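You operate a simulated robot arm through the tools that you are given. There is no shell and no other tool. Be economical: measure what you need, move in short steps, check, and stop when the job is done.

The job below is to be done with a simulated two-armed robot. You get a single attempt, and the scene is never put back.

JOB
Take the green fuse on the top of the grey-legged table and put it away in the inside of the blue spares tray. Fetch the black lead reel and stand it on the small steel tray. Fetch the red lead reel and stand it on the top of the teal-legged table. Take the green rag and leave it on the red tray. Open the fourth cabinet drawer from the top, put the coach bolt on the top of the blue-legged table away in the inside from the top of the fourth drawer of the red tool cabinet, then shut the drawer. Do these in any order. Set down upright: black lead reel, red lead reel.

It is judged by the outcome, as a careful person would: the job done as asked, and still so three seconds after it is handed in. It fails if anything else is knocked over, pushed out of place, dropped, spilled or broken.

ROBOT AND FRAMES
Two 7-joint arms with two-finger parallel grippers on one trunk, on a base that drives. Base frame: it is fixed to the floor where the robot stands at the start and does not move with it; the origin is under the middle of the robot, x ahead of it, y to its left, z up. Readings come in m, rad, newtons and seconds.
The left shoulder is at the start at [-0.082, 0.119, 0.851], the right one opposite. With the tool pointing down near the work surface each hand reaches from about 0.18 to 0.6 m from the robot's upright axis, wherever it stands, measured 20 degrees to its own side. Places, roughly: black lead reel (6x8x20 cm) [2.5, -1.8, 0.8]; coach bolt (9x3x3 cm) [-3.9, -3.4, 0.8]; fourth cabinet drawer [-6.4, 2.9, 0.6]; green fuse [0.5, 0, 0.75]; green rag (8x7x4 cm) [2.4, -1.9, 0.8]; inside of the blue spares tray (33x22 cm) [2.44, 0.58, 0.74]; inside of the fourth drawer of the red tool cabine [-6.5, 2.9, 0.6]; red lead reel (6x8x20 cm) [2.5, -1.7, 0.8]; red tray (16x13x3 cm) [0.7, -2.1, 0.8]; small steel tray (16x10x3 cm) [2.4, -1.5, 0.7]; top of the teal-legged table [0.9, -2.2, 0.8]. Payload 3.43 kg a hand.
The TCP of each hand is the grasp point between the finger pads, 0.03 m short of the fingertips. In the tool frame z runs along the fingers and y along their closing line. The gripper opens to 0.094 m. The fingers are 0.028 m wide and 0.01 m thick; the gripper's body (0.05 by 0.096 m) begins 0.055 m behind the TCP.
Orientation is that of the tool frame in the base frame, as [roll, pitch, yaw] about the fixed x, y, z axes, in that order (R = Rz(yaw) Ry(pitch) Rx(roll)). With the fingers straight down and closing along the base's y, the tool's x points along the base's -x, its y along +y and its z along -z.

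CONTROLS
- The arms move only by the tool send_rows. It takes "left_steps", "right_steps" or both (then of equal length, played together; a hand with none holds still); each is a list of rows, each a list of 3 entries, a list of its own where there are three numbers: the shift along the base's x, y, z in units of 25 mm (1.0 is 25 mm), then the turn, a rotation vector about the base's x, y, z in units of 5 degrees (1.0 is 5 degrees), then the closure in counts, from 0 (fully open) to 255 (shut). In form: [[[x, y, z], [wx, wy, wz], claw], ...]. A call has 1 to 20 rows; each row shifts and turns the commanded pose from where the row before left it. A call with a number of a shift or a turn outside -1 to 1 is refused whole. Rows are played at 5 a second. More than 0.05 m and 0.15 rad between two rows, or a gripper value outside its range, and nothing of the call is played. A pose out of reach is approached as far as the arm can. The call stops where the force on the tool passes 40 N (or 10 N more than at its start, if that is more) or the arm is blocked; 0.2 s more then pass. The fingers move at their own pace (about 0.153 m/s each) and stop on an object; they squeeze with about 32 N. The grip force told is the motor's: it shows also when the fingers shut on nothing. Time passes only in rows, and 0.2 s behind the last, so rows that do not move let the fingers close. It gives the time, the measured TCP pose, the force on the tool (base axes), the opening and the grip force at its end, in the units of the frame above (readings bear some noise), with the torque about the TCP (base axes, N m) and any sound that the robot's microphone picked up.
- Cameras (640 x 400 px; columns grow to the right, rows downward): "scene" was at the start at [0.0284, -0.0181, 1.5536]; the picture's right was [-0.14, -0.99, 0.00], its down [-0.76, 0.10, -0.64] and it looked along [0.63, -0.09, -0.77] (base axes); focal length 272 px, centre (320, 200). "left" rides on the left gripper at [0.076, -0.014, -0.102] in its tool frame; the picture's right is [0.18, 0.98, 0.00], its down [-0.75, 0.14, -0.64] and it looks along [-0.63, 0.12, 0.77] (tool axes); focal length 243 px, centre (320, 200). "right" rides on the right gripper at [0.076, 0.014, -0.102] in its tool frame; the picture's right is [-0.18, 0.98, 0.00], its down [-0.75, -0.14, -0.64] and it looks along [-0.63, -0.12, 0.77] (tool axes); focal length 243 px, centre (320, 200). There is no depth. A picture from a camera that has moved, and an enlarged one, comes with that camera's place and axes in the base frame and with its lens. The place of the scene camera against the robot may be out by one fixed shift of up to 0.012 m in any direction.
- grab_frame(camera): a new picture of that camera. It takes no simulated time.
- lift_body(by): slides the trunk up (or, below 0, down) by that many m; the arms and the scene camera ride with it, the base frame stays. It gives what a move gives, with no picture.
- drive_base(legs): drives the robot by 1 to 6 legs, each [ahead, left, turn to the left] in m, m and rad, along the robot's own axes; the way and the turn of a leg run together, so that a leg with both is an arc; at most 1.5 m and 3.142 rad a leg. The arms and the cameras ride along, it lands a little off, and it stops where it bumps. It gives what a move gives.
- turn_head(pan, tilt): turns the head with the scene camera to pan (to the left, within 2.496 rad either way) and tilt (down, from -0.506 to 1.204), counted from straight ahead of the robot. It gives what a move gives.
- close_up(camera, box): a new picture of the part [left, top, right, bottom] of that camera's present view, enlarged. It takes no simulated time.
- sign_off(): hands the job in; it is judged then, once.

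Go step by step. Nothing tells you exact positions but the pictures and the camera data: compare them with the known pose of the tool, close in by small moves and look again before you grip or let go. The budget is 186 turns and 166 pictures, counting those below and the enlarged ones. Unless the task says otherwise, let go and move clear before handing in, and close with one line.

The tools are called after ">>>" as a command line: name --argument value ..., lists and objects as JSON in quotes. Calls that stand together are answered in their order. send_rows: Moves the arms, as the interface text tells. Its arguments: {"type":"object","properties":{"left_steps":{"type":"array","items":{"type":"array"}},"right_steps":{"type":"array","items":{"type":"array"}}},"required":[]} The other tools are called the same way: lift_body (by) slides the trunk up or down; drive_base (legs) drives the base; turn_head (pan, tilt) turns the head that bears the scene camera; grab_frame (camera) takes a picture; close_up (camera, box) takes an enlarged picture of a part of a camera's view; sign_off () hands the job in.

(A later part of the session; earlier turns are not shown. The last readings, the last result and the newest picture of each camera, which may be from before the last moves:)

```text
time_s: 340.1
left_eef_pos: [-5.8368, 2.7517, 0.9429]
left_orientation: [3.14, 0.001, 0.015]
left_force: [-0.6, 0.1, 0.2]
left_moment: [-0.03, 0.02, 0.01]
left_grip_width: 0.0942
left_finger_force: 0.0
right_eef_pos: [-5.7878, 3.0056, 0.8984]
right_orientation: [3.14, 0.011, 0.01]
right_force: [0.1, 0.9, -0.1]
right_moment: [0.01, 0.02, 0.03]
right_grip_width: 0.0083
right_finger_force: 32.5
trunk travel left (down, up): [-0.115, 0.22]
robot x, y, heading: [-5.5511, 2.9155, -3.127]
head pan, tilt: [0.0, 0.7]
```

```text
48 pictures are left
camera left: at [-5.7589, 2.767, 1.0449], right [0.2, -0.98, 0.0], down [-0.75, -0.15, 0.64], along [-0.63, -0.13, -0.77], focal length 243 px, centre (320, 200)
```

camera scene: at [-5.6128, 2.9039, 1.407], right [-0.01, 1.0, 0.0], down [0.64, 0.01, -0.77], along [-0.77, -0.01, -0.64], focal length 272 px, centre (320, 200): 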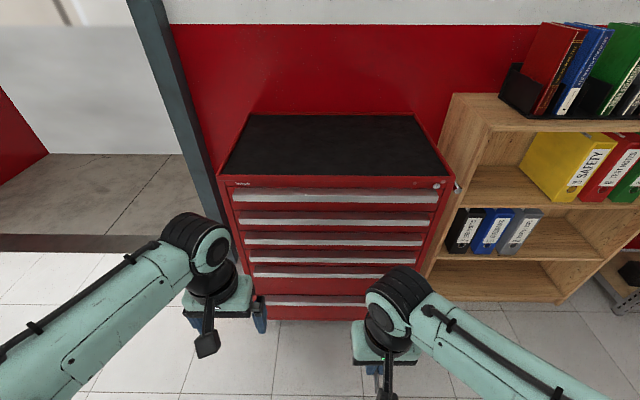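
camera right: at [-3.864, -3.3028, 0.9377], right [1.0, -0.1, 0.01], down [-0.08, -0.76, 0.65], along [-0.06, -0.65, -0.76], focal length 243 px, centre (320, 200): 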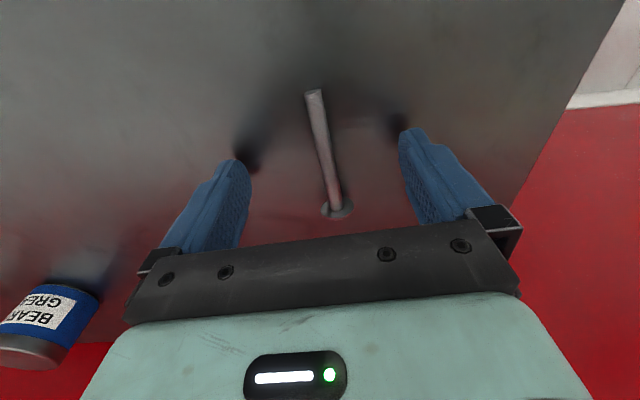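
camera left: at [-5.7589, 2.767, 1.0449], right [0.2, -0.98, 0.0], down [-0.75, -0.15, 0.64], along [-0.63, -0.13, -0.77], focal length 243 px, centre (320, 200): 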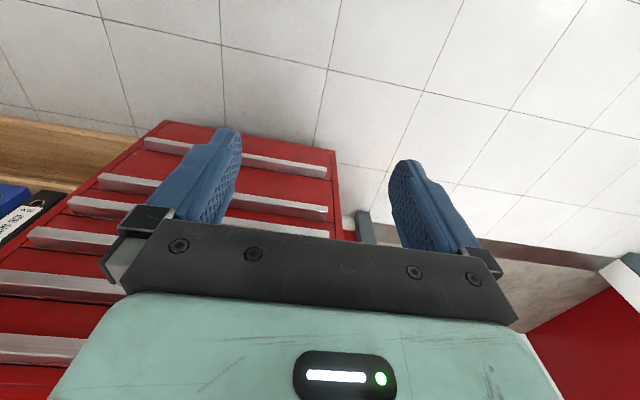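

>>> close_up --camera "scene" --box '[210, 170, 450, 320]'

>>> close_up --camera "left" --box '[0, 110, 360, 335]'

```text
2.67 times, centred on (330, 245) of scene
camera zoom: at [-5.6128, 2.9039, 1.407], right [-0.01, 1.0, 0.0], down [0.64, 0.01, -0.77], along [-0.77, -0.01, -0.64], focal length 724 px, centre (293, 80)
```

zoom: 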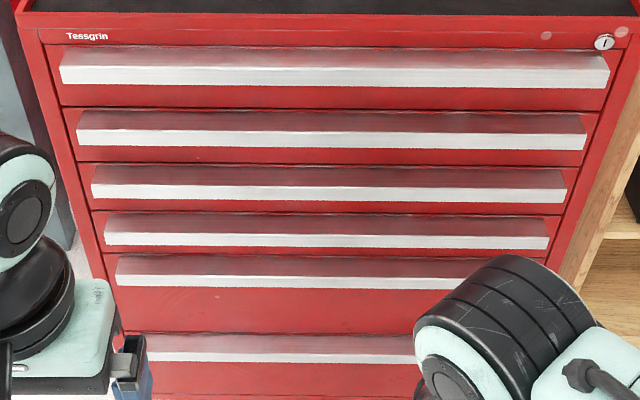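

```text
1.78 times, centred on (180, 222) of left
camera zoom: at [-5.7589, 2.767, 1.0449], right [0.2, -0.98, 0.0], down [-0.75, -0.15, 0.64], along [-0.63, -0.13, -0.77], focal length 431 px, centre (569, 160)
```

zoom: 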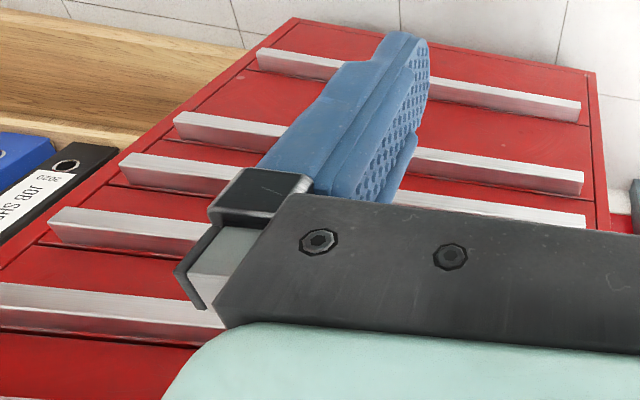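

The handles are solid protruding bars, so I must pinch bar 4 top-and-bottom. I turn the left hand to point horizontally at the cabinet while moving it forward and down.

>>> send_rows --left_steps '[[[-0.45, 0.1, -0.5], [0, 1, 0], 60], [[-0.45, 0.1, -0.5], [0, 1, 0], 60], [[-0.45, 0.1, -0.5], [0, 1, 0], 60], [[-0.45, 0.1, -0.5], [0, 1, 0], 60], [[-0.45, 0.1, -0.5], [0, 1, 0], 60], [[-0.45, 0.1, -0.5], [0, 1, 0], 60], [[-0.45, 0.1, -0.5], [0, 1, 0], 60], [[-0.45, 0.1, -0.5], [0, 1, 0], 60], [[-0.45, 0.1, -0.5], [0, 1, 0], 60], [[-0.45, 0.1, -0.5], [0, 1, 0], 60], [[-0.45, 0.1, -0.5], [0, 1, 0], 60], [[-0.45, 0.1, -0.5], [0, 1, 0], 60], [[-0.45, 0.1, -0.5], [0, 1, 0], 60], [[-0.45, 0.1, -0.5], [0, 1, 0], 60], [[-0.45, 0.1, -0.5], [0, 1, 0], 60], [[-0.45, 0.1, -0.5], [0, 1, 0], 60], [[-0.45, 0.1, -0.5], [0, 1, 0], 60], [[-0.45, 0.1, -0.5], [0, 1, 0], 60]]'

>>> send_rows --left_steps '[[[0, 0, 0], [1, 0, 0], 60], [[0, 0, 0], [1, 0, 0], 60], [[0, 0, 0], [1, 0, 0], 60], [[0, 0, 0], [1, 0, 0], 60], [[0, 0, 0], [1, 0, 0], 60], [[0, 0, 0], [1, 0, 0], 60], [[0, 0, 0], [1, 0, 0], 60], [[0, 0, 0], [1, 0, 0], 60], [[0, 0, 0], [1, 0, 0], 60], [[0, 0, 0], [1, 0, 0], 60], [[0, 0, 0], [1, 0, 0], 60], [[0, 0, 0], [1, 0, 0], 60], [[0, 0, 0], [1, 0, 0], 60], [[0, 0, 0], [1, 0, 0], 60], [[0, 0, 0], [1, 0, 0], 60], [[0, 0, 0], [1, 0, 0], 60], [[0, 0, 0], [1, 0, 0], 60], [[0, 0, 0], [1, 0, 0], 60]]'

>>> grab_frame --camera "left"

>>> grab_frame --camera "scene"

```text
time_s: 343.9
left_eef_pos: [-6.0033, 2.7975, 0.7668]
left_orientation: [-3.105, 1.303, 0.03]
left_force: [-0.5, 0.8, 0.9]
left_moment: [0.0, -0.02, -0.01]
left_grip_width: 0.0719
left_finger_force: 0.1
left hand out of reach, approached as far as the arm can: row 15, 16, 17, 18
right_eef_pos: [-5.7881, 3.0064, 0.8984]
right_orientation: [3.14, 0.012, 0.01]
right_force: [-0.6, 0.1, -0.3]
right_moment: [-0.02, -0.01, 0.02]
right_grip_width: 0.0085
right_finger_force: 31.8
trunk travel left (down, up): [-0.115, 0.22]
robot x, y, heading: [-5.5537, 2.9124, -3.131]
head pan, tilt: [0.0, 0.7]
```

```text
time_s: 347.7
left_eef_pos: [-6.0088, 2.7616, 0.7821]
left_orientation: [-1.563, -0.01, 1.298]
left_force: [0.3, -0.1, -0.3]
left_moment: [0.03, -0.01, 0.0]
left_grip_width: 0.072
left_finger_force: 0.1
left hand out of reach, approached as far as the arm can: row 1, 2, 3
right_eef_pos: [-5.7886, 3.0052, 0.8985]
right_orientation: [3.14, 0.012, 0.01]
right_force: [0.4, 0.0, -0.8]
right_moment: [-0.01, -0.02, -0.03]
right_grip_width: 0.0083
right_finger_force: 31.5
trunk travel left (down, up): [-0.115, 0.22]
robot x, y, heading: [-5.5533, 2.912, -3.132]
head pan, tilt: [0.0, 0.7]
```

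```text
45 pictures are left
camera left: at [-5.8877, 2.8061, 0.796], right [0.05, 0.19, -0.98], down [0.41, -0.9, -0.15], along [-0.91, -0.4, -0.12], focal length 243 px, centre (320, 200)
```

left: 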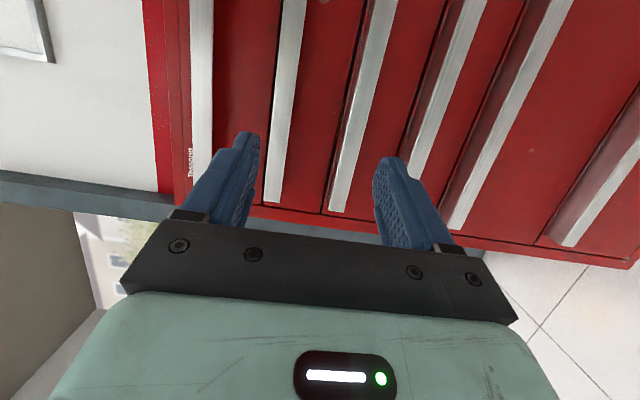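

```text
44 pictures are left
camera scene: at [-5.6128, 2.9038, 1.407], right [-0.01, 1.0, 0.0], down [0.64, 0.01, -0.76], along [-0.76, -0.01, -0.64], focal length 272 px, centre (320, 200)
```

scene: 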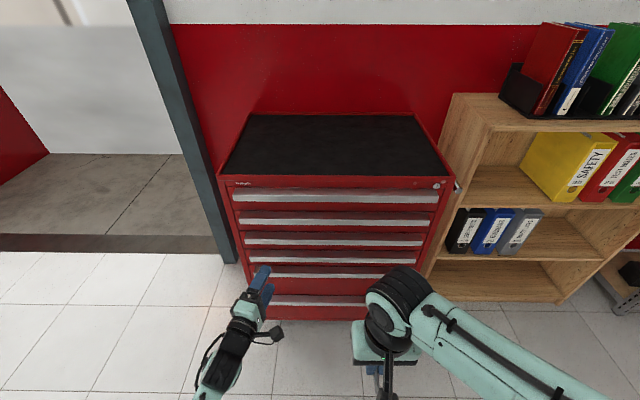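

The left hand now points at the cabinet. Bar 4 is around z≈0.64, x≈−6.2. I lower to that height and straighten the yaw.

>>> send_rows --left_steps '[[[-0.2, 0.3, -0.95], [0, 0, 0.52], 60], [[-0.2, 0.3, -0.95], [0, 0, 0.52], 60], [[-0.2, 0.3, -0.95], [0, 0, 0.52], 60], [[-0.2, 0.3, -0.95], [0, 0, 0.52], 60], [[-0.2, 0.3, -0.95], [0, 0, 0.52], 60], [[-0.2, 0.3, -0.95], [0, 0, 0.52], 60]]'

>>> grab_frame --camera "left"

```text
time_s: 349.1
left_eef_pos: [-6.0888, 2.6177, 0.7368]
left_orientation: [-1.57, -0.008, 1.548]
left_force: [-0.5, -0.7, 0.0]
left_moment: [0.0, 0.01, -0.02]
left_grip_width: 0.072
left_finger_force: 0.0
left hand out of reach, approached as far as the arm can: row 1, 2, 3, 4, 5, 6
right_eef_pos: [-5.789, 3.0066, 0.8985]
right_orientation: [3.14, 0.011, 0.012]
right_force: [-0.7, -0.2, -0.3]
right_moment: [-0.03, 0.0, -0.02]
right_grip_width: 0.0085
right_finger_force: 32.0
trunk travel left (down, up): [-0.115, 0.22]
robot x, y, heading: [-5.5518, 2.9094, -3.124]
head pan, tilt: [0.0, 0.7]
```

```text
43 pictures are left
camera left: at [-5.9833, 2.6907, 0.7516], right [0.0, 0.19, -0.98], down [0.63, -0.77, -0.15], along [-0.78, -0.61, -0.12], focal length 243 px, centre (320, 200)
```

left: 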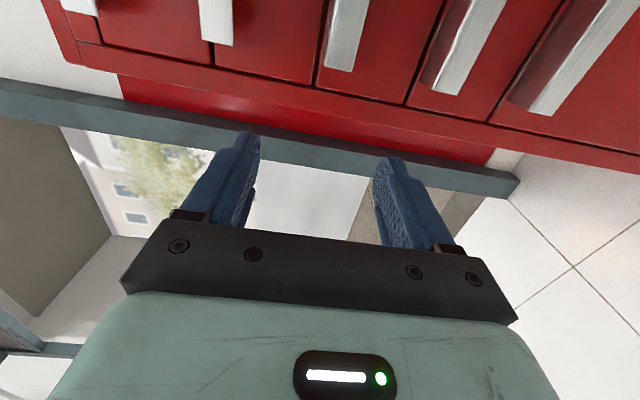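

That orientation is out of the arm's comfort. Yaw doesn't matter for a vertical pinch, so I undo those rows and lower the trunk instead.

>>> send_rows --left_steps '[[[0.2, -0.3, 0.95], [0, 0, -0.52], 60], [[0.2, -0.3, 0.95], [0, 0, -0.52], 60], [[0.2, -0.3, 0.95], [0, 0, -0.52], 60], [[0.2, -0.3, 0.95], [0, 0, -0.52], 60], [[0.2, -0.3, 0.95], [0, 0, -0.52], 60], [[0.2, -0.3, 0.95], [0, 0, -0.52], 60]]'

>>> lift_body --by -0.11

>>> grab_frame --camera "left"

```text
time_s: 350.5
left_eef_pos: [-6.058, 2.574, 0.8812]
left_orientation: [-1.564, -0.008, 1.3]
left_force: [0.6, -0.1, -0.2]
left_moment: [0.02, 0.02, 0.0]
left_grip_width: 0.0718
left_finger_force: 0.0
right_eef_pos: [-5.7892, 3.0067, 0.8993]
right_orientation: [3.141, 0.011, 0.01]
right_force: [0.5, -0.4, -0.5]
right_moment: [0.01, 0.04, 0.0]
right_grip_width: 0.0082
right_finger_force: 31.7
trunk travel left (down, up): [-0.115, 0.22]
robot x, y, heading: [-5.5512, 2.912, -3.125]
head pan, tilt: [0.0, 0.7]
```

```text
time_s: 351.9
left_eef_pos: [-6.0571, 2.574, 0.7713]
left_orientation: [-1.564, -0.008, 1.302]
left_force: [-1.0, -0.2, 0.2]
left_moment: [-0.01, 0.02, -0.01]
left_grip_width: 0.072
left_finger_force: 0.1
right_eef_pos: [-5.7871, 3.0073, 0.7877]
right_orientation: [3.139, 0.011, 0.009]
right_force: [-0.7, -0.2, -0.2]
right_moment: [0.0, -0.01, -0.03]
right_grip_width: 0.0085
right_finger_force: 31.8
trunk travel left (down, up): [-0.005, 0.33]
robot x, y, heading: [-5.553, 2.9117, -3.125]
head pan, tilt: [0.0, 0.7]
```

```text
42 pictures are left
camera left: at [-5.9371, 2.6187, 0.7853], right [0.04, 0.19, -0.98], down [0.42, -0.9, -0.15], along [-0.91, -0.4, -0.12], focal length 243 px, centre (320, 200)
```

left: 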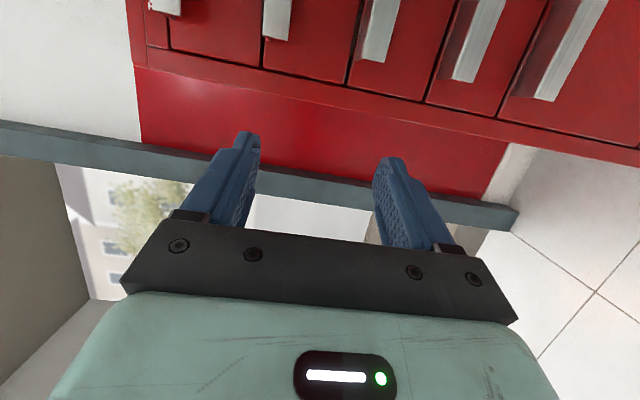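

Bars found: bar 4 at z≈0.635, x≈−6.2 (others at 0.73 and 0.54). I bring the hand inward and down, keeping this yaw, clear of the cabinet.

>>> send_rows --left_steps '[[[0.3, 0.9, -0.55], [0, 0, 0], 60], [[0.3, 0.9, -0.55], [0, 0, 0], 60], [[0.3, 0.9, -0.55], [0, 0, 0], 60], [[0.3, 0.9, -0.55], [0, 0, 0], 60], [[0.3, 0.9, -0.55], [0, 0, 0], 60], [[0.3, 0.9, -0.55], [0, 0, 0], 60], [[0, 0.9, -0.55], [0, 0, 0], 60], [[0, 0.6, -0.55], [0, 0, 0], 60]]'

```text
time_s: 353.7
left_eef_pos: [-6.0108, 2.7453, 0.6616]
left_orientation: [-1.565, -0.01, 1.301]
left_force: [0.5, -0.8, -0.7]
left_moment: [-0.01, 0.03, -0.01]
left_grip_width: 0.072
left_finger_force: 0.1
right_eef_pos: [-5.7881, 3.0075, 0.7891]
right_orientation: [3.14, 0.01, 0.01]
right_force: [-0.3, -0.2, -0.9]
right_moment: [-0.01, 0.0, -0.01]
right_grip_width: 0.0083
right_finger_force: 31.8
trunk travel left (down, up): [-0.005, 0.33]
robot x, y, heading: [-5.5513, 2.9116, -3.129]
head pan, tilt: [0.0, 0.7]
```

>>> send_rows --left_steps '[[[0, 0, -0.5], [0, 0, 0], 60], [[0, 0, -0.5], [0, 0, 0], 60]]'

>>> drive_base --legs '[[0.09, -0.12, -0.012]]'

>>> grab_frame --camera "left"

```text
time_s: 354.3
left_eef_pos: [-6.0128, 2.7435, 0.6381]
left_orientation: [-1.569, -0.009, 1.295]
left_force: [-0.2, -0.1, -0.8]
left_moment: [-0.02, 0.01, -0.01]
left_grip_width: 0.0718
left_finger_force: 0.0
left hand out of reach, approached as far as the arm can: row 2
right_eef_pos: [-5.7889, 3.005, 0.7886]
right_orientation: [3.141, 0.012, 0.01]
right_force: [1.1, 0.0, 0.0]
right_moment: [-0.01, -0.01, 0.01]
right_grip_width: 0.0086
right_finger_force: 31.9
trunk travel left (down, up): [-0.005, 0.33]
robot x, y, heading: [-5.5538, 2.9137, -3.125]
head pan, tilt: [0.0, 0.7]
```

```text
time_s: 356.0
left_eef_pos: [-6.1063, 2.8636, 0.6396]
left_orientation: [-1.568, -0.008, 1.286]
left_force: [-0.4, 1.2, 0.7]
left_moment: [-0.02, 0.02, 0.0]
left_grip_width: 0.0718
left_finger_force: 0.2
right_eef_pos: [-5.8805, 3.1231, 0.7891]
right_orientation: [3.138, 0.012, 0.005]
right_force: [1.7, 0.0, -0.5]
right_moment: [-0.01, -0.01, -0.01]
right_grip_width: 0.0087
right_finger_force: 32.2
trunk travel left (down, up): [-0.005, 0.33]
robot x, y, heading: [-5.6474, 3.0281, -3.139]
head pan, tilt: [0.0, 0.7]
```

```text
41 pictures are left
camera left: at [-5.9857, 2.9062, 0.6528], right [0.05, 0.19, -0.98], down [0.41, -0.9, -0.15], along [-0.91, -0.39, -0.12], focal length 243 px, centre (320, 200)
```

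left: 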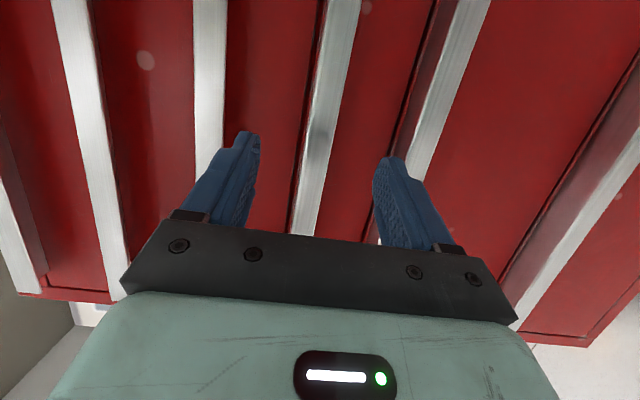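

Bar 4 lies midway between the fingers. I drive forward 8 cm so the fingers straddle it.

>>> drive_base --legs '[[0.08, 0, 0]]'

>>> grab_frame --camera "left"

```text
time_s: 357.1
left_eef_pos: [-6.1875, 2.861, 0.6391]
left_orientation: [-1.568, -0.007, 1.288]
left_force: [1.5, 0.0, 0.5]
left_moment: [0.0, -0.03, 0.0]
left_grip_width: 0.072
left_finger_force: 0.1
right_eef_pos: [-5.9599, 3.1232, 0.7889]
right_orientation: [3.14, 0.013, 0.006]
right_force: [0.4, 0.2, -0.2]
right_moment: [0.02, -0.05, 0.02]
right_grip_width: 0.0085
right_finger_force: 31.8
trunk travel left (down, up): [-0.005, 0.33]
robot x, y, heading: [-5.7232, 3.027, -3.134]
head pan, tilt: [0.0, 0.7]
```

```text
40 pictures are left
camera left: at [-6.0659, 2.9053, 0.6527], right [0.05, 0.19, -0.98], down [0.41, -0.9, -0.15], along [-0.91, -0.39, -0.12], focal length 243 px, centre (320, 200)
```

left: 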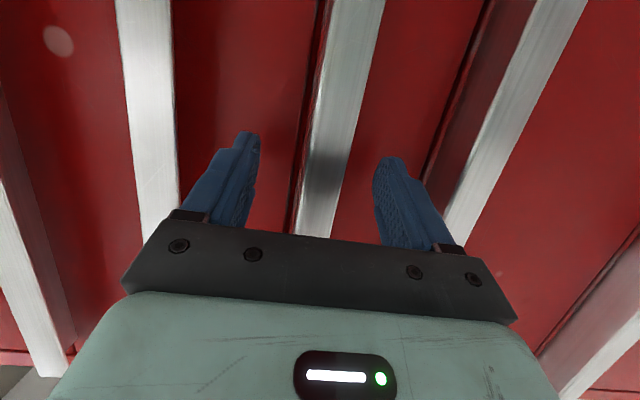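

The bar is between the fingertips. Close.

>>> send_rows --left_steps '[[[0, 0, 0], [0, 0, 0], 130], [[0, 0, 0], [0, 0, 0], 255], [[0, 0, 0], [0, 0, 0], 255], [[0, 0, 0], [0, 0, 0], 255]]'

>>> close_up --camera "left" --box '[180, 90, 460, 260]'

```text
time_s: 358.1
left_eef_pos: [-6.1875, 2.8615, 0.6354]
left_orientation: [-1.574, -0.008, 1.29]
left_force: [11.4, 1.6, -24.5]
left_moment: [-1.56, 0.11, 0.04]
left_grip_width: 0.0237
left_finger_force: 44.6
right_eef_pos: [-5.9605, 3.1234, 0.788]
right_orientation: [3.14, 0.011, 0.006]
right_force: [-0.5, 0.8, -0.2]
right_moment: [-0.04, 0.03, 0.02]
right_grip_width: 0.0082
right_finger_force: 32.2
trunk travel left (down, up): [-0.005, 0.33]
robot x, y, heading: [-5.7245, 3.0267, -3.135]
head pan, tilt: [0.0, 0.7]
```

```text
2.29 times, centred on (320, 175) of left
camera zoom: at [-6.0662, 2.9054, 0.6509], right [0.06, 0.18, -0.98], down [0.41, -0.9, -0.15], along [-0.91, -0.39, -0.13], focal length 555 px, centre (320, 257)
```

zoom: 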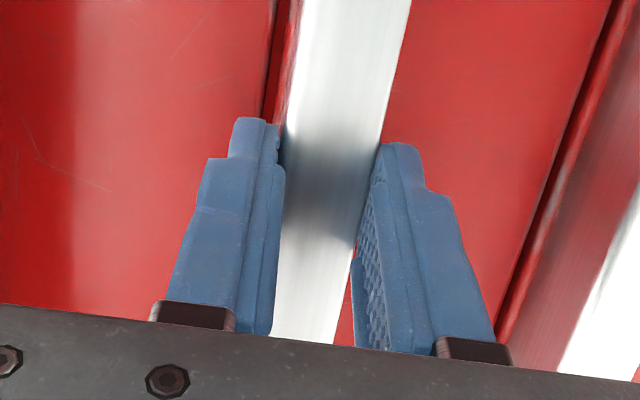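

Gripped firmly. I relieve the vertical load, then pull by driving back gently.

>>> send_rows --left_steps '[[[0, 0, -0.15], [0, 0, 0], 255], [[0, 0, 0], [0, 0, 0], 255]]'

>>> drive_base --legs '[[-0.08, 0, 0]]'

>>> grab_frame --camera "scene"

```text
time_s: 358.7
left_eef_pos: [-6.1874, 2.8606, 0.6362]
left_orientation: [-1.568, -0.007, 1.287]
left_force: [6.3, 1.7, -12.0]
left_moment: [-1.37, -0.36, 0.73]
left_grip_width: 0.0233
left_finger_force: 45.2
right_eef_pos: [-5.9598, 3.1242, 0.7889]
right_orientation: [3.139, 0.012, 0.004]
right_force: [-0.2, -0.6, -0.4]
right_moment: [0.01, 0.02, 0.04]
right_grip_width: 0.0084
right_finger_force: 31.7
trunk travel left (down, up): [-0.005, 0.33]
robot x, y, heading: [-5.7239, 3.0293, -3.136]
head pan, tilt: [0.0, 0.7]
```

```text
time_s: 359.8
left_eef_pos: [-6.1075, 2.8622, 0.6359]
left_orientation: [-1.566, -0.007, 1.288]
left_force: [0.9, -1.4, -3.9]
left_moment: [-1.29, -0.27, -0.14]
left_grip_width: 0.0237
left_finger_force: 45.0
right_eef_pos: [-5.8809, 3.1242, 0.7887]
right_orientation: [3.14, 0.014, 0.006]
right_force: [0.0, -1.0, -0.2]
right_moment: [0.02, 0.03, 0.03]
right_grip_width: 0.0087
right_finger_force: 31.8
trunk travel left (down, up): [-0.005, 0.33]
robot x, y, heading: [-5.6448, 3.0314, -3.133]
head pan, tilt: [0.0, 0.7]
```

```text
38 pictures are left
camera scene: at [-5.7388, 3.0201, 1.2944], right [-0.01, 1.0, 0.0], down [0.64, 0.01, -0.76], along [-0.76, -0.01, -0.64], focal length 272 px, centre (320, 200)
```

scene: 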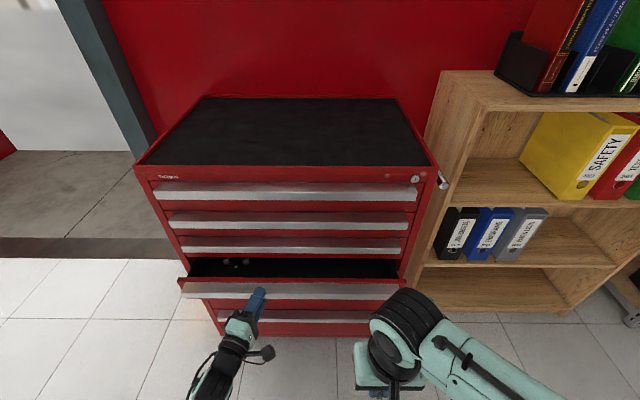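

The fourth drawer opens. I pull it out a further 16 cm.

>>> drive_base --legs '[[-0.16, 0, 0]]'

>>> grab_frame --camera "scene"

>>> grab_frame --camera "right"

```text
time_s: 361.2
left_eef_pos: [-5.9473, 2.862, 0.6353]
left_orientation: [-1.566, -0.007, 1.291]
left_force: [-1.8, -4.6, 0.2]
left_moment: [-1.3, -0.19, 0.19]
left_grip_width: 0.0237
left_finger_force: 45.3
right_eef_pos: [-5.7216, 3.1242, 0.7893]
right_orientation: [3.14, 0.012, 0.01]
right_force: [-0.2, 0.3, -0.4]
right_moment: [0.02, 0.01, 0.01]
right_grip_width: 0.0086
right_finger_force: 31.8
trunk travel left (down, up): [-0.005, 0.33]
robot x, y, heading: [-5.4855, 3.0344, -3.133]
head pan, tilt: [0.0, 0.7]
```

```text
37 pictures are left
camera scene: at [-5.5787, 3.0215, 1.2944], right [-0.01, 1.0, 0.0], down [0.64, 0.01, -0.76], along [-0.76, -0.01, -0.64], focal length 272 px, centre (320, 200)
```

scene: 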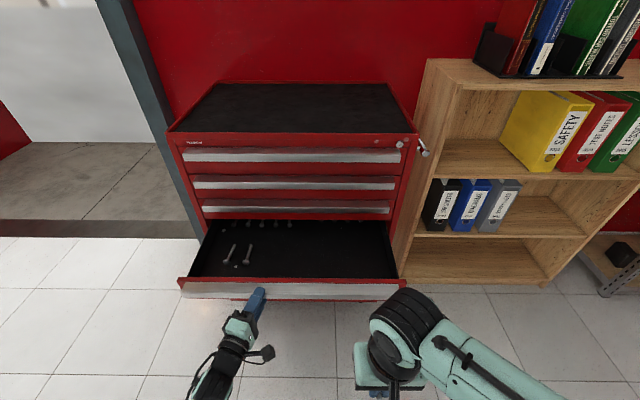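

```text
36 pictures are left
camera right: at [-5.6444, 3.1119, 0.8898], right [-0.18, -0.98, 0.0], down [-0.75, 0.14, 0.65], along [-0.64, 0.11, -0.76], focal length 243 px, centre (320, 200)
```

right: 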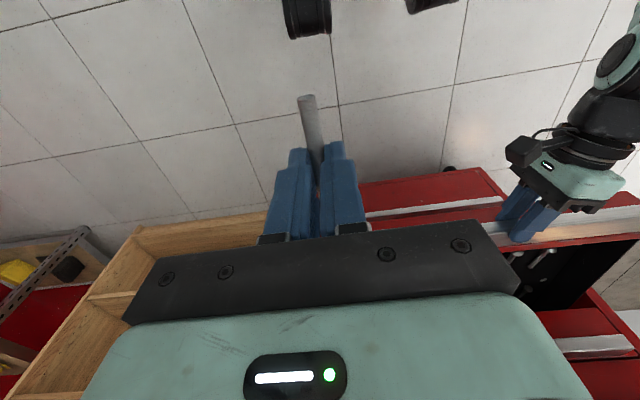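

Drawer open about 24 cm with free room on its right side. I release the left hand and retract it a little so I can drive closer with the bolt.

>>> send_rows --left_steps '[[[0, 0, 0], [0, 0, 0], 150], [[0, 0, 0], [0, 0, 0], 60], [[0, 0, 0], [0, 0, 0], 60], [[0, 0, 0], [0, 0, 0], 60], [[0.8, 0, 0], [0, 0, 0], 60], [[1, 0, 0], [0, 0, 0], 60], [[1, -0.3, 0], [0, 0, 0], 60], [[1, -0.3, 0], [0, 0, 0], 60], [[1, -0.3, 0], [0, 0, 0], 60], [[1, -0.3, 0], [0, 0, 0], 60]]'

>>> grab_frame --camera "scene"

```text
time_s: 363.4
left_eef_pos: [-5.8228, 2.8153, 0.6285]
left_orientation: [-1.567, -0.007, 1.29]
left_force: [-0.5, -0.1, 0.1]
left_moment: [0.0, 0.0, -0.02]
left_grip_width: 0.0718
left_finger_force: 0.0
left hand out of reach, approached as far as the arm can: row 6, 9, 10
right_eef_pos: [-5.7208, 3.1252, 0.7899]
right_orientation: [3.14, 0.011, 0.009]
right_force: [-0.2, -0.2, -0.1]
right_moment: [0.02, -0.02, 0.0]
right_grip_width: 0.0084
right_finger_force: 31.8
trunk travel left (down, up): [-0.005, 0.33]
robot x, y, heading: [-5.4816, 3.0319, -3.135]
head pan, tilt: [0.0, 0.7]
```

```text
35 pictures are left
camera scene: at [-5.5786, 3.0217, 1.2944], right [-0.01, 1.0, 0.0], down [0.64, 0.01, -0.77], along [-0.76, -0.01, -0.64], focal length 272 px, centre (320, 200)
```

scene: 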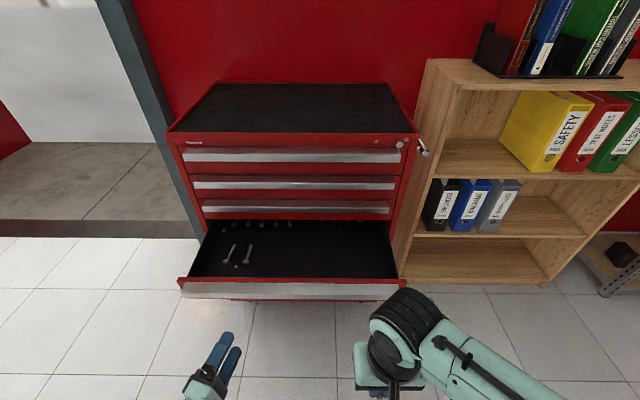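

>>> lift_body --by 0.12

>>> drive_base --legs '[[0.09, 0, 0]]'

>>> send_rows --right_steps '[[[-1, -0.1, 0], [0, 0, 0], 255], [[-1, -0.1, 0], [0, 0, 0], 255], [[-1, -0.1, 0], [0, 0, 0], 255], [[-1, -0.1, 0], [0, 0, 0], 255], [[-1, -0.1, 0], [0, 0, 0], 255], [[-1, -0.1, 0], [0, 0, 0], 255], [[-1, -0.1, 0], [0, 0, 0], 255], [[-1, -0.1, 0], [0, 0, 0], 255], [[-1, -0.1, -0.5], [0, 0, 0], 255], [[-1, -0.1, -0.5], [0, 0, 0], 255], [[-0.9, -0.1, -0.5], [0, 0, 0], 255]]'

>>> grab_frame --camera "right"

>>> grab_frame --camera "scene"

```text
time_s: 364.9
left_eef_pos: [-5.8236, 2.815, 0.7495]
left_orientation: [-1.569, -0.006, 1.293]
left_force: [-0.5, 0.3, 1.7]
left_moment: [0.02, 0.02, -0.01]
left_grip_width: 0.072
left_finger_force: 0.0
right_eef_pos: [-5.7207, 3.1243, 0.9095]
right_orientation: [3.14, 0.012, 0.01]
right_force: [-0.5, 0.4, -0.6]
right_moment: [-0.03, 0.02, 0.0]
right_grip_width: 0.0084
right_finger_force: 32.0
trunk travel left (down, up): [-0.125, 0.21]
robot x, y, heading: [-5.4824, 3.0286, -3.129]
head pan, tilt: [0.0, 0.7]
```

```text
time_s: 366.0
left_eef_pos: [-5.9136, 2.8155, 0.75]
left_orientation: [-1.567, -0.008, 1.292]
left_force: [-1.3, -0.5, 0.5]
left_moment: [-0.03, 0.0, 0.0]
left_grip_width: 0.0719
left_finger_force: 0.0
right_eef_pos: [-5.8095, 3.1248, 0.9076]
right_orientation: [3.14, 0.013, 0.008]
right_force: [0.3, 0.8, -0.6]
right_moment: [0.0, -0.01, 0.02]
right_grip_width: 0.0085
right_finger_force: 32.3
trunk travel left (down, up): [-0.125, 0.21]
robot x, y, heading: [-5.5714, 3.0272, -3.129]
head pan, tilt: [0.0, 0.7]
```

```text
time_s: 368.4
left_eef_pos: [-5.9117, 2.8153, 0.7506]
left_orientation: [-1.568, -0.006, 1.292]
left_force: [-0.1, 1.1, 0.8]
left_moment: [0.0, -0.04, 0.01]
left_grip_width: 0.0721
left_finger_force: 0.0
right_eef_pos: [-6.0688, 3.0974, 0.8725]
right_orientation: [3.141, 0.01, 0.009]
right_force: [0.2, -0.5, -1.4]
right_moment: [0.0, 0.01, 0.0]
right_grip_width: 0.0084
right_finger_force: 32.0
right hand out of reach, approached as far as the arm can: row 11
trunk travel left (down, up): [-0.125, 0.21]
robot x, y, heading: [-5.5742, 3.0308, -3.131]
head pan, tilt: [0.0, 0.7]
```

```text
34 pictures are left
camera right: at [-5.9922, 3.0851, 0.9732], right [-0.17, -0.98, 0.0], down [-0.75, 0.14, 0.65], along [-0.64, 0.11, -0.76], focal length 243 px, centre (320, 200)
```

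right: 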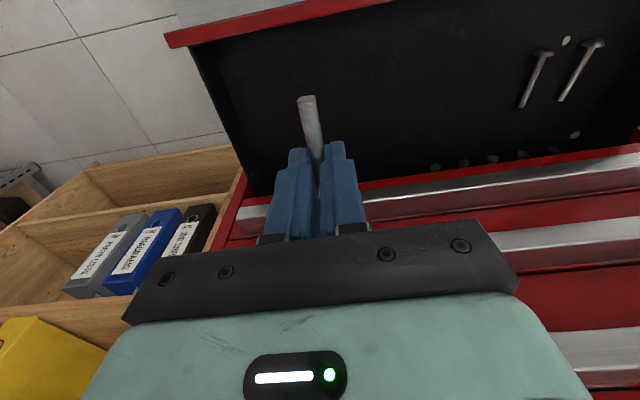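

```text
33 pictures are left
camera scene: at [-5.6306, 3.0218, 1.4179], right [-0.01, 1.0, 0.0], down [0.64, 0.01, -0.77], along [-0.77, -0.01, -0.64], focal length 272 px, centre (320, 200)
```

scene: 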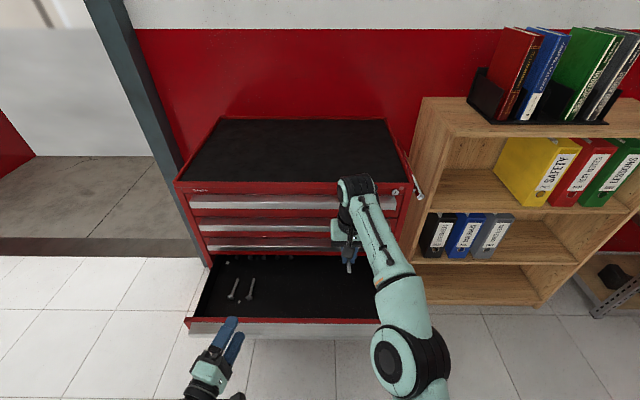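

The hand is above the drawer's right side. I lower with a slight shift inward.

>>> send_rows --right_steps '[[[0, -0.2, -1], [0, 0, 0], 255], [[-0.2, -0.2, -1], [0, 0, 0], 255], [[-0.2, -0.2, -1], [0, 0, 0], 255], [[-0.2, 0, -1], [0, 0, 0], 255], [[-0.2, 0, -1], [0, 0, 0], 255], [[-0.2, 0, -1], [0, 0, 0], 255], [[-0.2, 0, -0.8], [0, 0, 0], 255]]'

>>> grab_frame --camera "right"

```text
time_s: 370.0
left_eef_pos: [-5.9119, 2.8137, 0.7498]
left_orientation: [-1.567, -0.006, 1.29]
left_force: [-0.3, -0.4, 0.8]
left_moment: [-0.01, 0.01, 0.03]
left_grip_width: 0.0718
left_finger_force: 0.0
right_eef_pos: [-6.1007, 3.0848, 0.7009]
right_orientation: [3.14, 0.011, 0.01]
right_force: [-0.5, -0.2, -0.2]
right_moment: [-0.01, -0.06, 0.03]
right_grip_width: 0.0083
right_finger_force: 31.5
trunk travel left (down, up): [-0.125, 0.21]
robot x, y, heading: [-5.5735, 3.0311, -3.132]
head pan, tilt: [0.0, 0.7]
```

```text
32 pictures are left
camera right: at [-6.0241, 3.0727, 0.8023], right [-0.18, -0.98, 0.0], down [-0.75, 0.14, 0.65], along [-0.64, 0.11, -0.76], focal length 243 px, centre (320, 200)
```

right: 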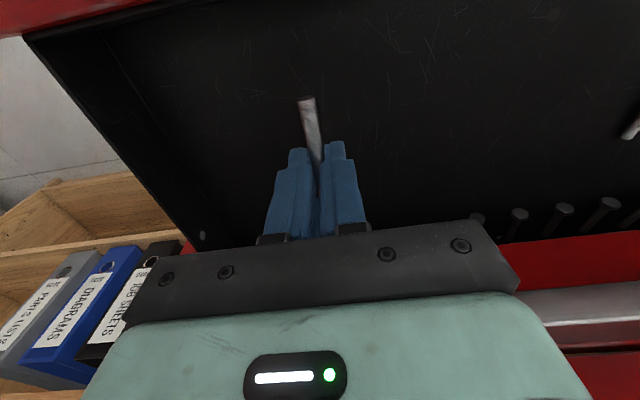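

>>> send_rows --right_steps '[[[0, 0, -0.8], [0, 0, 0], 255], [[0, 0, -0.8], [0, 0, 0], 255], [[0, 0, -0.4], [0, 0, 0], 255], [[0, 0, -0.3], [0, 0, 0], 255], [[0, 0, -0.2], [0, 0, 0], 255]]'

>>> grab_frame --camera "right"

```text
time_s: 371.2
left_eef_pos: [-5.9117, 2.815, 0.7497]
left_orientation: [-1.567, -0.007, 1.293]
left_force: [0.8, 0.0, -0.1]
left_moment: [0.0, 0.01, -0.02]
left_grip_width: 0.072
left_finger_force: 0.1
right_eef_pos: [-6.0993, 3.0827, 0.6363]
right_orientation: [3.14, 0.01, 0.01]
right_force: [-0.1, -0.5, -0.7]
right_moment: [0.02, 0.01, 0.01]
right_grip_width: 0.0083
right_finger_force: 31.7
trunk travel left (down, up): [-0.125, 0.21]
robot x, y, heading: [-5.5707, 3.0273, -3.131]
head pan, tilt: [0.0, 0.7]
```

```text
31 pictures are left
camera right: at [-6.0235, 3.0716, 0.7377], right [-0.18, -0.98, 0.0], down [-0.75, 0.14, 0.65], along [-0.64, 0.11, -0.76], focal length 243 px, centre (320, 200)
```

right: 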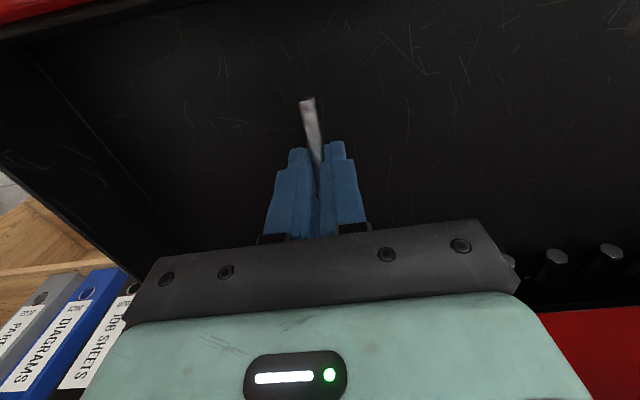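

>>> send_rows --right_steps '[[[0, 0, -0.25], [0, 0, 0], 255], [[0, 0, -0.2], [0, 0, 0], 255], [[0, 0, -0.2], [0, 0, 0], 255], [[0, 0, -0.15], [0, 0, 0], 255], [[0, 0, -0.15], [0, 0, 0], 255]]'

>>> close_up --camera "right" --box '[200, 50, 440, 230]'

```text
time_s: 372.4
left_eef_pos: [-5.9125, 2.8144, 0.75]
left_orientation: [-1.568, -0.006, 1.291]
left_force: [0.1, -0.2, -0.2]
left_moment: [0.01, -0.04, -0.02]
left_grip_width: 0.0719
left_finger_force: 0.0
right_eef_pos: [-6.1008, 3.0835, 0.6139]
right_orientation: [3.139, 0.013, 0.009]
right_force: [-0.1, 0.6, -0.1]
right_moment: [0.02, 0.01, 0.0]
right_grip_width: 0.0086
right_finger_force: 32.3
trunk travel left (down, up): [-0.125, 0.21]
robot x, y, heading: [-5.576, 3.031, -3.124]
head pan, tilt: [0.0, 0.7]
```

```text
2.22 times, centred on (320, 140) of right
camera zoom: at [-6.0238, 3.0707, 0.715], right [-0.18, -0.98, 0.0], down [-0.75, 0.14, 0.65], along [-0.64, 0.11, -0.76], focal length 539 px, centre (320, 333)
```

zoom: 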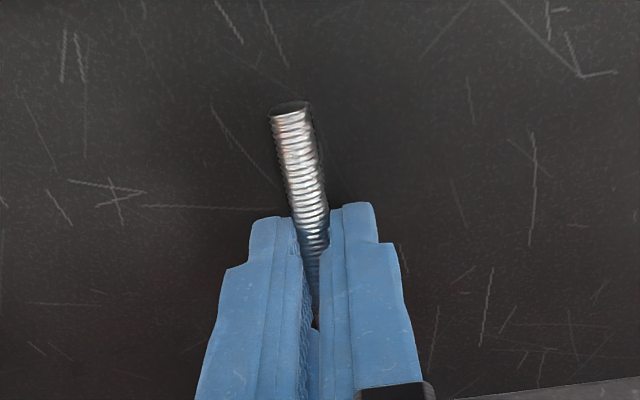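

Shadow is close under the bolt; continue in small steps to contact.

>>> send_rows --right_steps '[[[0, 0, -0.15], [0, 0, 0], 255], [[0, 0, -0.15], [0, 0, 0], 255], [[0, 0, -0.15], [0, 0, 0], 255], [[0, 0, -0.15], [0, 0, 0], 255], [[0, 0, -0.15], [0, 0, 0], 255], [[0, 0, -0.15], [0, 0, 0], 255]]'

```text
time_s: 373.7
left_eef_pos: [-5.9129, 2.8162, 0.7497]
left_orientation: [-1.567, -0.007, 1.292]
left_force: [-0.4, 0.8, 0.3]
left_moment: [0.02, -0.01, 0.02]
left_grip_width: 0.0721
left_finger_force: 0.1
right_eef_pos: [-6.1061, 3.0835, 0.6012]
right_orientation: [3.136, 0.032, 0.006]
right_force: [-1.0, 1.2, 8.8]
right_moment: [0.11, -0.11, 0.04]
right_grip_width: 0.0085
right_finger_force: 31.8
trunk travel left (down, up): [-0.125, 0.21]
robot x, y, heading: [-5.5739, 3.0287, -3.136]
head pan, tilt: [0.0, 0.7]
stopped in row 6 (right hand): the force on the tool passed its limit at 44 N (the readings are from after the stop); the commanded pose is now the measured one
```

Contact with the drawer floor. Release, and rise out.

>>> send_rows --right_steps '[[[0, 0, 0.05], [0, 0, 0], 200], [[0, 0, 0], [0, 0, 0], 120], [[0, 0, 0], [0, 0, 0], 120], [[0, 0, 0.4], [0, 0, 0], 120], [[0, 0, 1], [0, 0, 0], 120], [[0, 0, 1], [0, 0, 0], 120], [[0, 0, 1], [0, 0, 0], 120], [[0, 0, 1], [0, 0, 0], 120], [[0, 0, 1], [0, 0, 0], 120], [[0.3, 0, 1], [0, 0, 0], 120], [[0.5, 0, 1], [0, 0, 0], 120], [[0.5, 0, 1], [0, 0, 0], 120]]'

>>> grab_frame --camera "right"

```text
time_s: 376.3
left_eef_pos: [-5.9121, 2.8144, 0.7494]
left_orientation: [-1.569, -0.008, 1.29]
left_force: [-0.3, 0.4, 0.0]
left_moment: [0.0, -0.03, -0.03]
left_grip_width: 0.0717
left_finger_force: 0.0
right_eef_pos: [-6.0706, 3.0832, 0.8131]
right_orientation: [3.137, 0.027, 0.009]
right_force: [-0.3, -0.5, 0.2]
right_moment: [0.01, -0.03, -0.02]
right_grip_width: 0.0497
right_finger_force: 0.1
trunk travel left (down, up): [-0.125, 0.21]
robot x, y, heading: [-5.5738, 3.0298, -3.129]
head pan, tilt: [0.0, 0.7]
```

```text
29 pictures are left
camera right: at [-5.9924, 3.072, 0.9118], right [-0.18, -0.98, 0.01], down [-0.74, 0.14, 0.66], along [-0.65, 0.11, -0.75], focal length 243 px, centre (320, 200)
```

right: 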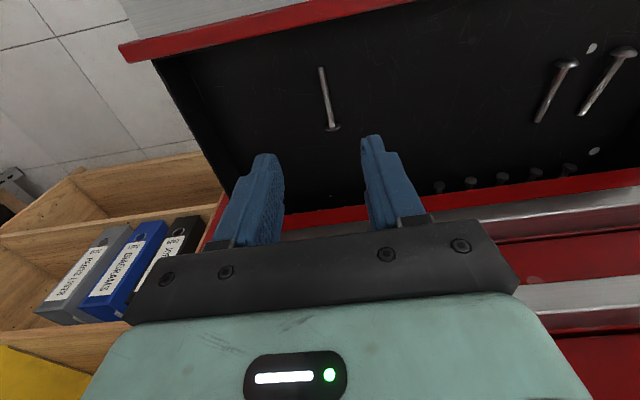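

The bolt lies in the drawer. I retract the right hand, back up slightly, close the left fingers and lower the trunk to push the bar at z≈0.63.

>>> send_rows --right_steps '[[[1, 0.1, 0.5], [0, 0, 0], 120], [[1, 0.1, 0.5], [0, 0, 0], 120], [[1, 0.1, 0.5], [0, 0, 0], 120], [[1, 0.1, 0.5], [0, 0, 0], 120], [[1, 0.1, 0], [0, 0, 0], 120], [[1, 0.1, 0], [0, 0, 0], 120], [[1, 0.1, 0], [0, 0, 0], 120], [[1, 0.1, 0], [0, 0, 0], 120], [[1, 0.1, 0], [0, 0, 0], 0], [[1, 0.1, 0], [0, 0, 0], 0]]' --left_steps '[[[0, 0, 0], [0, 0, 0], 160], [[0, 0, 0], [0, 0, 0], 255], [[0, 0, 0], [0, 0, 0], 255], [[0, 0, 0], [0, 0, 0], 255], [[0, 0, 0], [0, 0, 0], 255], [[0, 0, 0], [0, 0, 0], 255], [[0, 0, 0], [0, 0, 0], 255], [[0, 0, 0], [0, 0, 0], 255], [[0, 0, 0], [0, 0, 0], 255], [[0, 0, 0], [0, 0, 0], 255]]'

>>> drive_base --legs '[[-0.07, -0.05, 0]]'

>>> lift_body --by -0.12

>>> grab_frame --camera "left"

>>> grab_frame --camera "scene"

```text
time_s: 378.5
left_eef_pos: [-5.9125, 2.8145, 0.7505]
left_orientation: [-1.568, -0.007, 1.291]
left_force: [0.3, -0.3, -0.1]
left_moment: [0.0, -0.02, 0.0]
left_grip_width: 0.0
left_finger_force: 32.2
right_eef_pos: [-5.8221, 3.1082, 0.861]
right_orientation: [3.138, 0.024, 0.007]
right_force: [0.2, 0.4, -0.4]
right_moment: [0.03, 0.0, 0.01]
right_grip_width: 0.094
right_finger_force: 0.0
trunk travel left (down, up): [-0.125, 0.21]
robot x, y, heading: [-5.5719, 3.0336, -3.128]
head pan, tilt: [0.0, 0.7]
```

```text
time_s: 379.6
left_eef_pos: [-5.8409, 2.8657, 0.7507]
left_orientation: [-1.566, -0.007, 1.29]
left_force: [0.0, 0.4, 0.4]
left_moment: [-0.02, -0.01, -0.03]
left_grip_width: 0.0002
left_finger_force: 31.5
right_eef_pos: [-5.7525, 3.1592, 0.861]
right_orientation: [3.136, 0.025, 0.008]
right_force: [1.3, -0.2, -0.4]
right_moment: [-0.06, 0.03, -0.01]
right_grip_width: 0.0941
right_finger_force: 0.0
trunk travel left (down, up): [-0.125, 0.21]
robot x, y, heading: [-5.5045, 3.0826, -3.132]
head pan, tilt: [0.0, 0.7]
```

```text
time_s: 381.1
left_eef_pos: [-5.8415, 2.8655, 0.6305]
left_orientation: [-1.568, -0.007, 1.29]
left_force: [-0.2, -0.4, 0.4]
left_moment: [0.01, 0.01, -0.02]
left_grip_width: 0.0001
left_finger_force: 32.1
right_eef_pos: [-5.7532, 3.1588, 0.7404]
right_orientation: [3.139, 0.028, 0.009]
right_force: [0.6, -0.3, 0.1]
right_moment: [-0.03, -0.01, 0.0]
right_grip_width: 0.0941
right_finger_force: 0.0
trunk travel left (down, up): [-0.005, 0.33]
robot x, y, heading: [-5.5046, 3.0777, -3.129]
head pan, tilt: [0.0, 0.7]
```

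```text
28 pictures are left
camera left: at [-5.7213, 2.9096, 0.6446], right [0.05, 0.18, -0.98], down [0.41, -0.9, -0.15], along [-0.91, -0.39, -0.12], focal length 243 px, centre (320, 200)
```

left: 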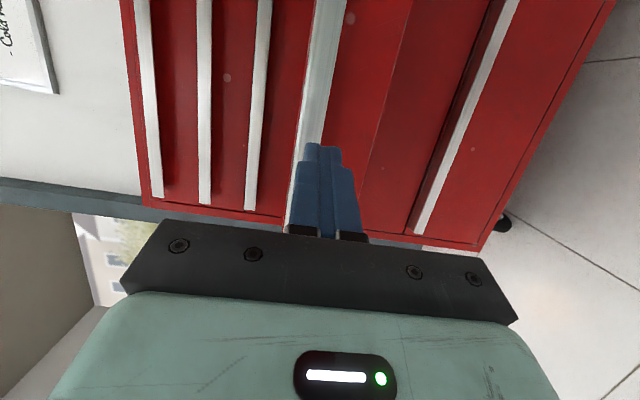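

```text
27 pictures are left
camera scene: at [-5.5963, 3.0718, 1.2945], right [-0.01, 1.0, 0.0], down [0.64, 0.01, -0.77], along [-0.76, -0.01, -0.64], focal length 272 px, centre (320, 200)
```

scene: 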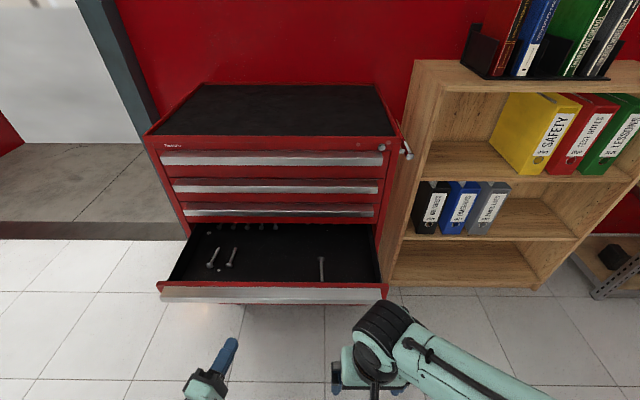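

Bolt seen in the open drawer; fist aligned with the bar. I push by driving forward.

>>> drive_base --legs '[[0.15, 0, 0], [0.14, 0, 0]]'

>>> grab_frame --camera "scene"

```text
time_s: 383.4
left_eef_pos: [-6.1331, 2.8627, 0.6297]
left_orientation: [-1.567, -0.007, 1.288]
left_force: [0.2, -0.1, 0.7]
left_moment: [0.01, 0.0, 0.01]
left_grip_width: 0.0
left_finger_force: 32.4
right_eef_pos: [-6.0417, 3.1556, 0.7411]
right_orientation: [3.138, 0.027, 0.005]
right_force: [0.3, -0.5, -0.5]
right_moment: [0.01, -0.01, 0.03]
right_grip_width: 0.094
right_finger_force: 0.0
trunk travel left (down, up): [-0.005, 0.33]
robot x, y, heading: [-5.789, 3.0757, -3.132]
head pan, tilt: [0.0, 0.7]
```

```text
26 pictures are left
camera scene: at [-5.886, 3.0688, 1.2944], right [-0.01, 1.0, 0.0], down [0.64, 0.01, -0.76], along [-0.76, -0.01, -0.64], focal length 272 px, centre (320, 200)
```

scene: 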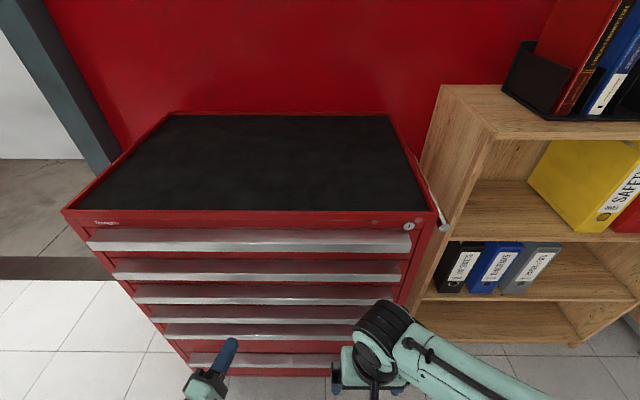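

Nearly shut. I push the last centimetres with the arm in small steps.

>>> send_rows --left_steps '[[[-0.5, 0, 0], [0, 0, 0], 255], [[-0.5, 0, 0], [0, 0, 0], 255], [[-0.4, 0, 0], [0, 0, 0], 255], [[0, 0, 0], [0, 0, 0], 255]]'

>>> close_up --camera "scene" --box '[60, 200, 460, 400]'

```text
time_s: 384.4
left_eef_pos: [-6.1667, 2.8625, 0.631]
left_orientation: [-1.567, -0.006, 1.287]
left_force: [-0.6, 0.3, 0.2]
left_moment: [-0.01, 0.01, 0.04]
left_grip_width: 0.0001
left_finger_force: 31.8
right_eef_pos: [-6.0408, 3.1562, 0.7415]
right_orientation: [3.137, 0.026, 0.006]
right_force: [-1.0, -0.5, 0.6]
right_moment: [0.0, -0.03, -0.01]
right_grip_width: 0.0938
right_finger_force: 0.2
trunk travel left (down, up): [-0.005, 0.33]
robot x, y, heading: [-5.7936, 3.077, -3.133]
head pan, tilt: [0.0, 0.7]
```

```text
1.60 times, centred on (260, 300) of scene
camera zoom: at [-5.8857, 3.0688, 1.2944], right [-0.01, 1.0, 0.0], down [0.64, 0.01, -0.76], along [-0.76, -0.01, -0.64], focal length 434 px, centre (416, 40)
```

zoom: 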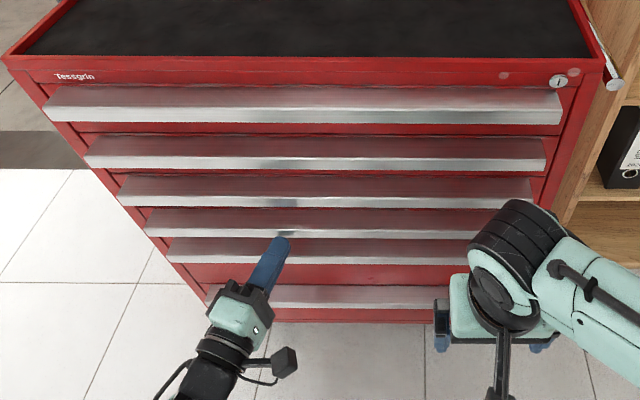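

>>> send_rows --left_steps '[[[-0.2, 0, 0.1], [0, 0, 0], 255], [[-0.2, 0, 0], [0, 0, 0], 255], [[-0.2, 0, 0], [0, 0, 0], 255], [[-0.15, 0, 0], [0, 0, 0], 255], [[-0.15, 0, 0], [0, 0, 0], 255]]'

>>> grab_frame --camera "left"

```text
time_s: 384.9
left_eef_pos: [-6.1684, 2.8638, 0.6304]
left_orientation: [-1.574, -0.012, 1.29]
left_force: [12.9, -1.0, -0.3]
left_moment: [0.18, -0.01, 0.1]
left_grip_width: 0.0
left_finger_force: 32.0
right_eef_pos: [-6.0401, 3.156, 0.7419]
right_orientation: [3.139, 0.026, 0.007]
right_force: [-0.6, -0.8, 0.4]
right_moment: [-0.01, -0.01, -0.01]
right_grip_width: 0.0937
right_finger_force: 0.1
trunk travel left (down, up): [-0.005, 0.33]
robot x, y, heading: [-5.7952, 3.0774, -3.128]
head pan, tilt: [0.0, 0.7]
stopped in row 2 (left hand): the force on the tool passed its limit at 50 N (the readings are from after the stop); the commanded pose is now the measured one
```

```text
24 pictures are left
camera left: at [-6.0476, 2.9062, 0.6465], right [0.06, 0.19, -0.98], down [0.41, -0.9, -0.15], along [-0.91, -0.39, -0.13], focal length 243 px, centre (320, 200)
```

left: 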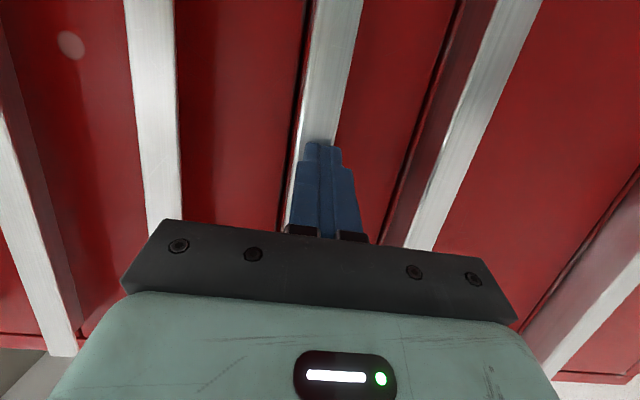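

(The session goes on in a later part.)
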